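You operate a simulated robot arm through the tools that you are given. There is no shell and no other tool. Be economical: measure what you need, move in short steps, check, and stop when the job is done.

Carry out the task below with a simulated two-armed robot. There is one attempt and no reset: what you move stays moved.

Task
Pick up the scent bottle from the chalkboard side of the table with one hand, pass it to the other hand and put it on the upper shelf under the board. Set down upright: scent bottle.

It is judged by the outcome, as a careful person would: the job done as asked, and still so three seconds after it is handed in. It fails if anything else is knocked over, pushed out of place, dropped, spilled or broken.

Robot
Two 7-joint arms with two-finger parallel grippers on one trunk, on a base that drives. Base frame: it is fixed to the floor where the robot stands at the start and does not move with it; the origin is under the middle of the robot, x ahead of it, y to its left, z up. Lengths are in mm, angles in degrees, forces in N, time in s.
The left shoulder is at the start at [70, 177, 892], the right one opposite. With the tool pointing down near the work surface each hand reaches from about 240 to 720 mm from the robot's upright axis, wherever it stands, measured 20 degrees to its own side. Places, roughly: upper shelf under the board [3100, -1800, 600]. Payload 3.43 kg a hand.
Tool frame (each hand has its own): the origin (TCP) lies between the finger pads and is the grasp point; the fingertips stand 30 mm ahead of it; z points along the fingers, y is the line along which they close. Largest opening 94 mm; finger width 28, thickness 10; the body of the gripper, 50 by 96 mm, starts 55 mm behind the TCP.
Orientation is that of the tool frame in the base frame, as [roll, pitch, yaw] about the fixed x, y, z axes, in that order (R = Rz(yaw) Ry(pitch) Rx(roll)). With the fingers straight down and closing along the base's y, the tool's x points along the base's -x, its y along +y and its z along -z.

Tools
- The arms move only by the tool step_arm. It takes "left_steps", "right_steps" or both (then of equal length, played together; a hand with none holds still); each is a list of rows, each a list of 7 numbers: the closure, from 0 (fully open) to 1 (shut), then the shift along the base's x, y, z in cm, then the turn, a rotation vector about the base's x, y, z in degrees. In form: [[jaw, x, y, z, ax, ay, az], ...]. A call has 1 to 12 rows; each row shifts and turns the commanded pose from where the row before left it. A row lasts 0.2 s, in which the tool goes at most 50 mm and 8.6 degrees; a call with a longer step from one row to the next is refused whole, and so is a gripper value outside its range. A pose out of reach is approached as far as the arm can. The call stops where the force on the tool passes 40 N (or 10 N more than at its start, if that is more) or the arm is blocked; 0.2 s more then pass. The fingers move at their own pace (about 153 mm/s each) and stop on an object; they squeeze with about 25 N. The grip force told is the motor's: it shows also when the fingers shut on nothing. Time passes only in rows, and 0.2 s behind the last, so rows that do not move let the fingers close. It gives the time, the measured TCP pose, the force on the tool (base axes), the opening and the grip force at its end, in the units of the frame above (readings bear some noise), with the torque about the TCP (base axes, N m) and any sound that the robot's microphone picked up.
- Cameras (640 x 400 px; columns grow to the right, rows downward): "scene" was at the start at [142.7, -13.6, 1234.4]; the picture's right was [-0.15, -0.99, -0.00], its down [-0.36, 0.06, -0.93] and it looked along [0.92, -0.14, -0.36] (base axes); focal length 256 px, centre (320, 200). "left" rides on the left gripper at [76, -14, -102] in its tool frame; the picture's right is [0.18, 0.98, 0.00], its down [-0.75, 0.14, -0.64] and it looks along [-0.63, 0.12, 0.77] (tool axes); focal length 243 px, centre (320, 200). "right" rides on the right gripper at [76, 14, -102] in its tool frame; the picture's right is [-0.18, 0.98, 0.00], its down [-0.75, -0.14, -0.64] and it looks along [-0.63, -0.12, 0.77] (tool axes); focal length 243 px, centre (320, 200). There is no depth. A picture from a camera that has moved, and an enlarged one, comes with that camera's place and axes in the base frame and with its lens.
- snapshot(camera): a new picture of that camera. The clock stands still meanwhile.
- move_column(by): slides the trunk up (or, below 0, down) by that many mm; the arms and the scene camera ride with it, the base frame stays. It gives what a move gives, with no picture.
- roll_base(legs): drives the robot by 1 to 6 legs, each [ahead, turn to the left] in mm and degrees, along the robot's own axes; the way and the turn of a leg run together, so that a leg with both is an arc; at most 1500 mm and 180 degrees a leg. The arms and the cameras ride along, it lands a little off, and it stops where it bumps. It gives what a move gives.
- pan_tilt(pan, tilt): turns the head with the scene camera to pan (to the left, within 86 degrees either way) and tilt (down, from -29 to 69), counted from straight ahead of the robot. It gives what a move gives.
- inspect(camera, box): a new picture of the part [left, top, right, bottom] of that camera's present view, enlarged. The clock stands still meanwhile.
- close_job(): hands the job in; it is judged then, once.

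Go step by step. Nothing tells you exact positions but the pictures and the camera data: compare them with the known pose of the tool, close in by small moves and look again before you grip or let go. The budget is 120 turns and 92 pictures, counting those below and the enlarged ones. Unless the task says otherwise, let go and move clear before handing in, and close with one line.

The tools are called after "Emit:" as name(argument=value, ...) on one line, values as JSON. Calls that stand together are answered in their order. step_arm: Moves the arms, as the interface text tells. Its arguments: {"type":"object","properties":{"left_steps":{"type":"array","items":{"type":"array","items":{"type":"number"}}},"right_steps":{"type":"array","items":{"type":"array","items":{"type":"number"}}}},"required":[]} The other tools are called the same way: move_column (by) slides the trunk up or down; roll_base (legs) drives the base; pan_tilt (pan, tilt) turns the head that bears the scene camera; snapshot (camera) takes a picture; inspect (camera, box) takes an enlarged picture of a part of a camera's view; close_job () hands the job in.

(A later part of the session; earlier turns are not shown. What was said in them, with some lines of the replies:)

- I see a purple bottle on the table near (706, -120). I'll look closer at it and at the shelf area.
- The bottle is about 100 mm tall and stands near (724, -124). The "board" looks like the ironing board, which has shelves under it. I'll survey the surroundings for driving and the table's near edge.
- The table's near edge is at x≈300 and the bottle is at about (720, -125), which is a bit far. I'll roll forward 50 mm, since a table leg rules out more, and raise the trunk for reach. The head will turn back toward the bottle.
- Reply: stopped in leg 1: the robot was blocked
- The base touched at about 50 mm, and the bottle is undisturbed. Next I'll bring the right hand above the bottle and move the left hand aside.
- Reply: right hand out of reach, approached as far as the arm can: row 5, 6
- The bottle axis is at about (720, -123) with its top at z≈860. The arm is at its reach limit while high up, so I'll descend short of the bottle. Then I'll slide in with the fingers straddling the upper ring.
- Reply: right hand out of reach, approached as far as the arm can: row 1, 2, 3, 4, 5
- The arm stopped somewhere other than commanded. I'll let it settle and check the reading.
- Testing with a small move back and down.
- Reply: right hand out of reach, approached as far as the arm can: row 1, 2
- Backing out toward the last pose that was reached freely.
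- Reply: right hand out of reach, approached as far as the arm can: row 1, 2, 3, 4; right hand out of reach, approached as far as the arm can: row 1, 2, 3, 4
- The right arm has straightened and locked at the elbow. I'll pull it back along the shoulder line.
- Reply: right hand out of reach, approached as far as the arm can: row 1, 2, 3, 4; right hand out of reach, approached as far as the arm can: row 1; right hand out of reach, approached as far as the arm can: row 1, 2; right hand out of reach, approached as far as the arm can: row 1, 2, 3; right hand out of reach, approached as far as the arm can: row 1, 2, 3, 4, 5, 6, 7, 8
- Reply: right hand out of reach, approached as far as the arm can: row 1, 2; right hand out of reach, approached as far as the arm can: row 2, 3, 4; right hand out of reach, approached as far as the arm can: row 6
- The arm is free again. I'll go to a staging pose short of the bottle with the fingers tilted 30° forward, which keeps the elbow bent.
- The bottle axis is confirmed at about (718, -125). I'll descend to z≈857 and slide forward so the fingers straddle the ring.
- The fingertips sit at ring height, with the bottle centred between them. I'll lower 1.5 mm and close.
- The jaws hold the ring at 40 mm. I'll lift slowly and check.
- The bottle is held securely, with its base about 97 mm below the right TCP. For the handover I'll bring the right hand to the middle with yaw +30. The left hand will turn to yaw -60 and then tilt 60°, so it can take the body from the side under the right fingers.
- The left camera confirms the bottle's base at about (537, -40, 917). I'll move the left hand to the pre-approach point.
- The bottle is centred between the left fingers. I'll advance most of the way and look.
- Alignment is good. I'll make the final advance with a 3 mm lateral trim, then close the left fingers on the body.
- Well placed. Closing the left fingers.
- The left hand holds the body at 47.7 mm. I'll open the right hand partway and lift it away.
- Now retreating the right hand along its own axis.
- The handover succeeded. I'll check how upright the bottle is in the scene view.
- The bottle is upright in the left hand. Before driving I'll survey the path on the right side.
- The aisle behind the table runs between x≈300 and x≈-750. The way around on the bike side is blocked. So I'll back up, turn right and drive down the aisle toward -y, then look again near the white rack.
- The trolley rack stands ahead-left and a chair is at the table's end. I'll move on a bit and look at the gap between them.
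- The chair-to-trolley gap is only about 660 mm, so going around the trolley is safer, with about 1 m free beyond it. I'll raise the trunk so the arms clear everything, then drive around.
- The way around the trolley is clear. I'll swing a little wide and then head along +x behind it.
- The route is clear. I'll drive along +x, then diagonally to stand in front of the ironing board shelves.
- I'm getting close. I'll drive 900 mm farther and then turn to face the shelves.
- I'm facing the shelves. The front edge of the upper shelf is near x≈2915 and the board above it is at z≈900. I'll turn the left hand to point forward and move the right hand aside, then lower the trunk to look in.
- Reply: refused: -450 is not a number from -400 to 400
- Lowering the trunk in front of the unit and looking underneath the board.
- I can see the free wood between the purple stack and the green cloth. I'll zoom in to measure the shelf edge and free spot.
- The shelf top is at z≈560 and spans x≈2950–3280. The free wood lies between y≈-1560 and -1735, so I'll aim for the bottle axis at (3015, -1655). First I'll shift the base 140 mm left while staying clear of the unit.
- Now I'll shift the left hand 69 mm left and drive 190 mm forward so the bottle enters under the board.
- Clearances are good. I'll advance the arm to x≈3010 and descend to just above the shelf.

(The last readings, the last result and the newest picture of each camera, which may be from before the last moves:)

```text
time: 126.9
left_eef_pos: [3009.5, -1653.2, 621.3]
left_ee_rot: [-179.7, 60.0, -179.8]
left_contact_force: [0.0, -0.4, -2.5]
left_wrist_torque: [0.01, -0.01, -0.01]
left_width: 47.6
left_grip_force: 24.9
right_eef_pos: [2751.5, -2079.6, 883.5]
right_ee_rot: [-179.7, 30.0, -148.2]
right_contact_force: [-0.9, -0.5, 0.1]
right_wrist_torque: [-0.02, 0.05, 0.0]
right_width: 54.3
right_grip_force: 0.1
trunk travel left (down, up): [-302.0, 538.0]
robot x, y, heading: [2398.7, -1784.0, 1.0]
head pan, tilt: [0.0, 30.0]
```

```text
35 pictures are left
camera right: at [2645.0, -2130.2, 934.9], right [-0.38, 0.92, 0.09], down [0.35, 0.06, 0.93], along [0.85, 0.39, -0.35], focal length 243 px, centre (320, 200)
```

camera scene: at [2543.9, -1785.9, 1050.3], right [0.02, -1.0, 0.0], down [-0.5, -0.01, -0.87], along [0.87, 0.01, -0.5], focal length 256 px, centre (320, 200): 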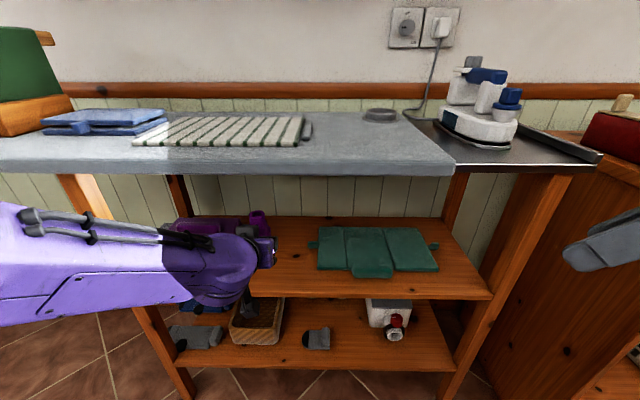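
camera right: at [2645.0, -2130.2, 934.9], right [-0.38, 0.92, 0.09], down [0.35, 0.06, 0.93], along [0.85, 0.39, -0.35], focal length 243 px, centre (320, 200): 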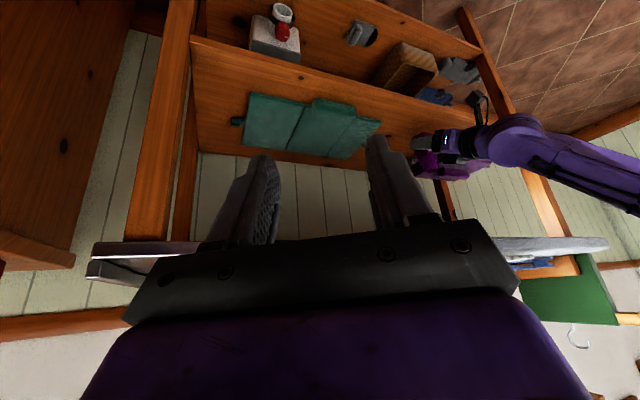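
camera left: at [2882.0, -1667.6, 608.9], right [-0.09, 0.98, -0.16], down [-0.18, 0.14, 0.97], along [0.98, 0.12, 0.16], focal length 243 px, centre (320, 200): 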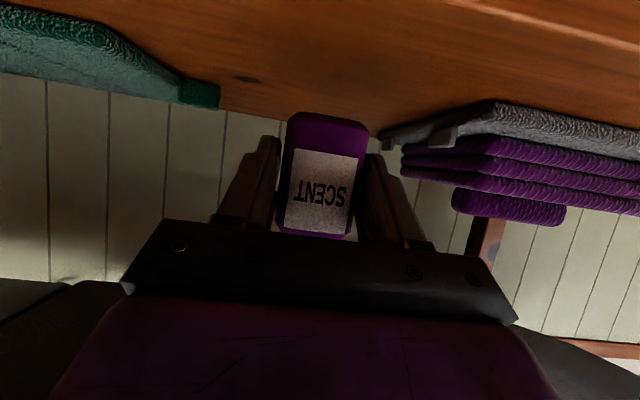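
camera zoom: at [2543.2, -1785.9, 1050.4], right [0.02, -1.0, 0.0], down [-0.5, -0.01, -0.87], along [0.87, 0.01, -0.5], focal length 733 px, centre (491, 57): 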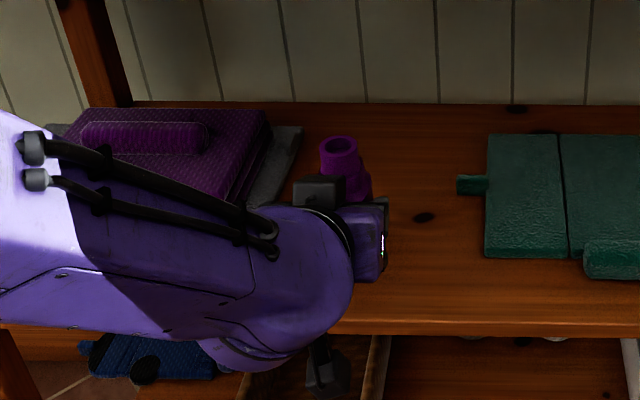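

The bottle is hovering above the free wood. I'll creep down while watching the force.

Emit:
step_arm(left_steps=[[1, 0, 0, -0.3, 0, 0, 0], [1, 0, 0, -0.3, 0, 0, 0], [1, 0, 0, -0.3, 0, 0, 0], [1, 0, 0, -0.3, 0, 0, 0], [1, 0, 0, -0.3, 0, 0, 0], [1, 0, 0, 0, 0, 0, 0]])

Emit:
snapshot(camera="left")

```text
time: 128.3
left_eef_pos: [3009.6, -1653.5, 607.8]
left_ee_rot: [-179.8, 59.9, 180.0]
left_contact_force: [1.2, -0.2, -2.2]
left_wrist_torque: [0.01, 0.02, 0.01]
left_width: 48.0
left_grip_force: 24.8
right_eef_pos: [2752.5, -2079.5, 883.4]
right_ee_rot: [-179.8, 30.0, -148.3]
right_contact_force: [-0.4, -0.1, 0.3]
right_wrist_torque: [0.0, 0.01, 0.0]
right_width: 54.5
right_grip_force: 0.0
trunk travel left (down, up): [-302.0, 538.0]
robot x, y, heading: [2400.0, -1786.7, 0.9]
head pan, tilt: [0.0, 30.0]
```

```text
34 pictures are left
camera left: at [2883.2, -1667.1, 594.3], right [-0.09, 0.98, -0.16], down [-0.18, 0.14, 0.97], along [0.98, 0.12, 0.16], focal length 243 px, centre (320, 200)
```

left: 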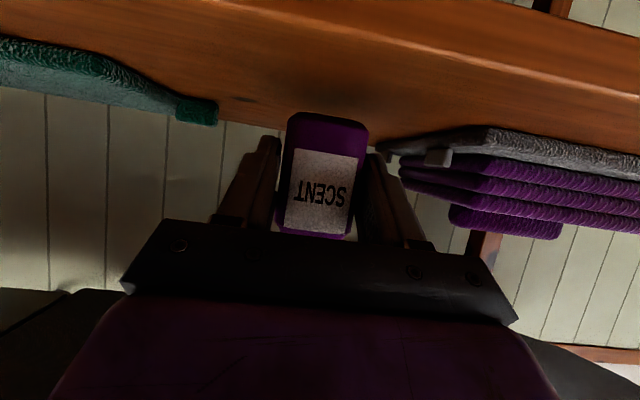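

Emit:
step_arm(left_steps=[[1, 0, 0, -0.2, 0, 0, 0], [1, 0, 0, -0.2, 0, 0, 0], [1, 0, 0, -0.2, 0, 0, 0], [1, 0, 0, 0, 0, 0, 0]])

Emit:
step_arm(left_steps=[[1, 0, 0, -0.2, 0, 0, 0], [1, 0, 0, -0.1, 0, 0, 0], [1, 0, 0, 0, 0, 0, 0]])

```text
time: 129.3
left_eef_pos: [3011.3, -1652.9, 601.0]
left_ee_rot: [-179.8, 59.9, 180.0]
left_contact_force: [-0.6, 1.1, -1.5]
left_wrist_torque: [-0.01, 0.01, -0.01]
left_width: 47.7
left_grip_force: 25.7
right_eef_pos: [2751.9, -2080.3, 884.1]
right_ee_rot: [-179.8, 30.0, -148.3]
right_contact_force: [1.0, 0.2, 0.0]
right_wrist_torque: [-0.03, -0.01, 0.03]
right_width: 54.6
right_grip_force: 0.0
trunk travel left (down, up): [-302.0, 538.0]
robot x, y, heading: [2400.5, -1793.2, 0.7]
head pan, tilt: [0.0, 30.0]
```

```text
time: 130.1
left_eef_pos: [3011.3, -1654.4, 597.0]
left_ee_rot: [-179.8, 59.9, 179.9]
left_contact_force: [-0.3, 0.4, -1.3]
left_wrist_torque: [-0.01, 0.0, -0.01]
left_width: 47.7
left_grip_force: 25.0
right_eef_pos: [2752.2, -2080.4, 883.8]
right_ee_rot: [-179.8, 29.9, -148.3]
right_contact_force: [-0.5, -0.6, -0.4]
right_wrist_torque: [0.0, 0.0, -0.02]
right_width: 54.4
right_grip_force: 0.0
trunk travel left (down, up): [-302.0, 538.0]
robot x, y, heading: [2401.0, -1786.3, 1.1]
head pan, tilt: [0.0, 30.0]
```

No contact yet. I'll continue in small steps.

Emit:
step_arm(left_steps=[[1, 0, 0, -0.2, 0, 0, 0], [1, 0, 0, -0.1, 0, 0, 0], [1, 0, 0, 0, 0, 0, 0]])

Emit:
step_arm(left_steps=[[1, 0, 0, -0.2, 0, 0, 0], [1, 0, 0, -0.1, 0, 0, 0], [1, 0, 0, 0, 0, 0, 0]])

Emit:
snapshot(camera="left")

```text
time: 130.9
left_eef_pos: [3011.3, -1653.0, 594.8]
left_ee_rot: [-179.8, 59.9, -179.9]
left_contact_force: [-0.2, -0.6, -1.7]
left_wrist_torque: [0.02, 0.02, -0.02]
left_width: 47.7
left_grip_force: 24.7
right_eef_pos: [2751.6, -2081.2, 882.4]
right_ee_rot: [-179.8, 30.0, -148.3]
right_contact_force: [-0.3, 0.6, -0.7]
right_wrist_torque: [0.03, -0.01, 0.0]
right_width: 54.5
right_grip_force: 0.1
trunk travel left (down, up): [-302.0, 538.0]
robot x, y, heading: [2406.0, -1791.4, 1.0]
head pan, tilt: [0.0, 30.0]
```

```text
time: 131.7
left_eef_pos: [3010.5, -1653.5, 594.1]
left_ee_rot: [-179.8, 60.0, -179.9]
left_contact_force: [-1.2, 0.0, 9.2]
left_wrist_torque: [0.1, -0.28, 0.0]
left_width: 47.7
left_grip_force: 24.6
right_eef_pos: [2750.0, -2081.1, 883.6]
right_ee_rot: [-179.6, 30.1, -148.2]
right_contact_force: [-0.7, -0.5, 0.1]
right_wrist_torque: [0.0, -0.03, -0.03]
right_width: 54.4
right_grip_force: 0.0
trunk travel left (down, up): [-302.0, 538.0]
robot x, y, heading: [2405.6, -1788.0, 1.1]
head pan, tilt: [0.0, 30.0]
```

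```text
33 pictures are left
camera left: at [2883.4, -1667.9, 580.8], right [-0.09, 0.98, -0.16], down [-0.18, 0.14, 0.97], along [0.98, 0.12, 0.17], focal length 243 px, centre (320, 200)
```

left: 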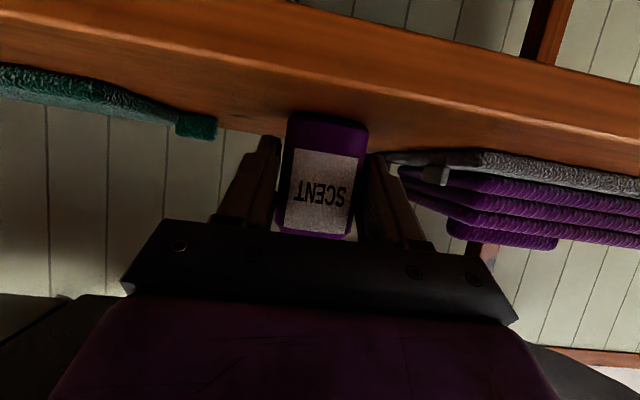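

Contact came at TCP z≈594, matching the estimate. I'll open the fingers gently and check.

Emit:
step_arm(left_steps=[[1, 0, 0, -0.05, 0, 0, 0], [0.46, 0, 0, 0, 0, 0, 0], [0.42, 0, 0, 0, 0, 0, 0], [0.3, 0, 0, 0, 0, 0, 0], [0.15, 0, 0, 0, 0, 0, 0], [0.1, 0, 0, 0, 0, 0, 0], [0.1, 0, 0, 0, 0, 0, 0]])

Emit:
snapshot(camera="left")

```text
time: 133.3
left_eef_pos: [3010.7, -1653.3, 591.9]
left_ee_rot: [-179.8, 59.9, 180.0]
left_contact_force: [0.4, 0.2, -0.3]
left_wrist_torque: [-0.01, 0.01, 0.01]
left_width: 84.7
left_grip_force: 0.0
right_eef_pos: [2751.8, -2079.3, 884.1]
right_ee_rot: [-179.9, 29.9, -148.2]
right_contact_force: [-0.9, 0.1, 0.6]
right_wrist_torque: [0.03, -0.02, 0.02]
right_width: 54.2
right_grip_force: 0.1
trunk travel left (down, up): [-302.0, 538.0]
robot x, y, heading: [2403.4, -1790.5, 0.6]
head pan, tilt: [0.0, 30.0]
```

```text
32 pictures are left
camera left: at [2883.7, -1667.6, 578.8], right [-0.09, 0.98, -0.16], down [-0.18, 0.14, 0.97], along [0.98, 0.12, 0.16], focal length 243 px, centre (320, 200)
```

left: 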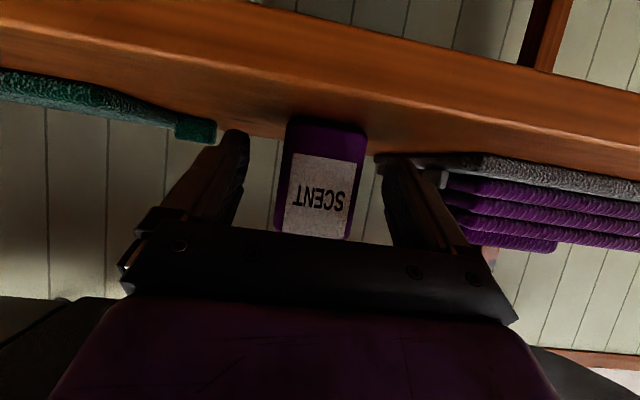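

The bottle stands free. I'll withdraw the left hand along its own axis.

Emit:
step_arm(left_steps=[[0.1, -0.87, 0, 0.5, 0, 0, 0], [0.1, -1.73, 0, 1.0, 0, 0, 0], [0.1, -2.6, 0, 1.5, 0, 0, 0], [0.1, -3.5, 0, 1.0, 0, 0, 0], [0.1, -4, 0, 0, 0, 0, 0], [0.1, 0, 0, 0, 0, 0, 0]])

Emit:
roll_base(legs=[[-200, 0]])

Emit:
snapshot(camera="left")

Emit:
snapshot(camera="scene")

```text
time: 134.7
left_eef_pos: [2882.4, -1655.7, 631.7]
left_ee_rot: [-179.9, 59.9, 179.9]
left_contact_force: [-0.1, 0.2, -0.3]
left_wrist_torque: [0.01, 0.02, -0.02]
left_width: 84.5
left_grip_force: 0.1
right_eef_pos: [2752.3, -2080.8, 884.0]
right_ee_rot: [-179.8, 30.0, -148.3]
right_contact_force: [-0.5, 0.0, -0.4]
right_wrist_torque: [0.0, -0.01, -0.03]
right_width: 54.6
right_grip_force: 0.1
trunk travel left (down, up): [-302.0, 538.0]
robot x, y, heading: [2404.9, -1788.4, 0.7]
head pan, tilt: [0.0, 30.0]
```

```text
time: 136.3
left_eef_pos: [2683.1, -1657.3, 630.6]
left_ee_rot: [-179.8, 59.9, -180.0]
left_contact_force: [-0.2, 0.0, 0.2]
left_wrist_torque: [-0.02, 0.03, 0.01]
left_width: 84.6
left_grip_force: 0.1
right_eef_pos: [2553.4, -2083.5, 885.3]
right_ee_rot: [-179.7, 30.0, -148.3]
right_contact_force: [0.1, 0.5, -0.4]
right_wrist_torque: [-0.01, -0.02, -0.02]
right_width: 54.5
right_grip_force: 0.0
trunk travel left (down, up): [-302.0, 538.0]
robot x, y, heading: [2205.7, -1793.2, 0.9]
head pan, tilt: [0.0, 30.0]
```

```text
31 pictures are left
camera left: at [2557.3, -1671.4, 618.3], right [-0.09, 0.98, -0.16], down [-0.18, 0.14, 0.97], along [0.98, 0.12, 0.16], focal length 243 px, centre (320, 200)
```

left: 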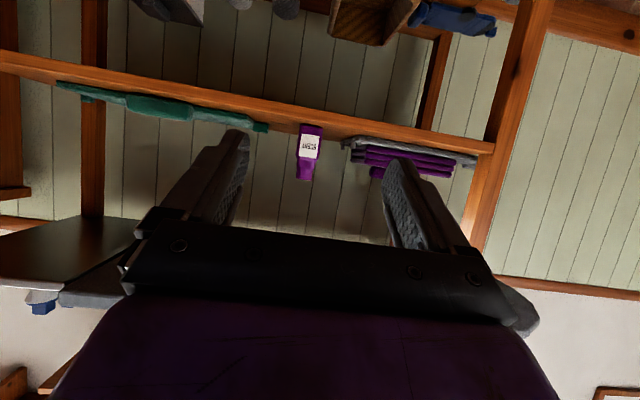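

```text
30 pictures are left
camera scene: at [2345.8, -1788.5, 1050.7], right [0.02, -1.0, 0.0], down [-0.5, -0.01, -0.87], along [0.86, 0.01, -0.5], focal length 256 px, centre (320, 200)
```

scene: 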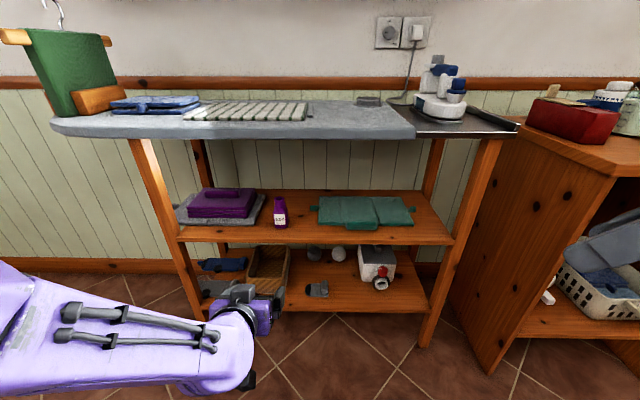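

The bottle stands upright on the upper shelf between the purple stack and the green cloth. Nothing else has moved and both hands are clear, so I'm handing in.

Emit:
close_job()

```text
The job is handed in.
```

The scent bottle was picked up with the right hand, passed to the left, and now stands upright on the upper shelf under the ironing board, with both hands clear.
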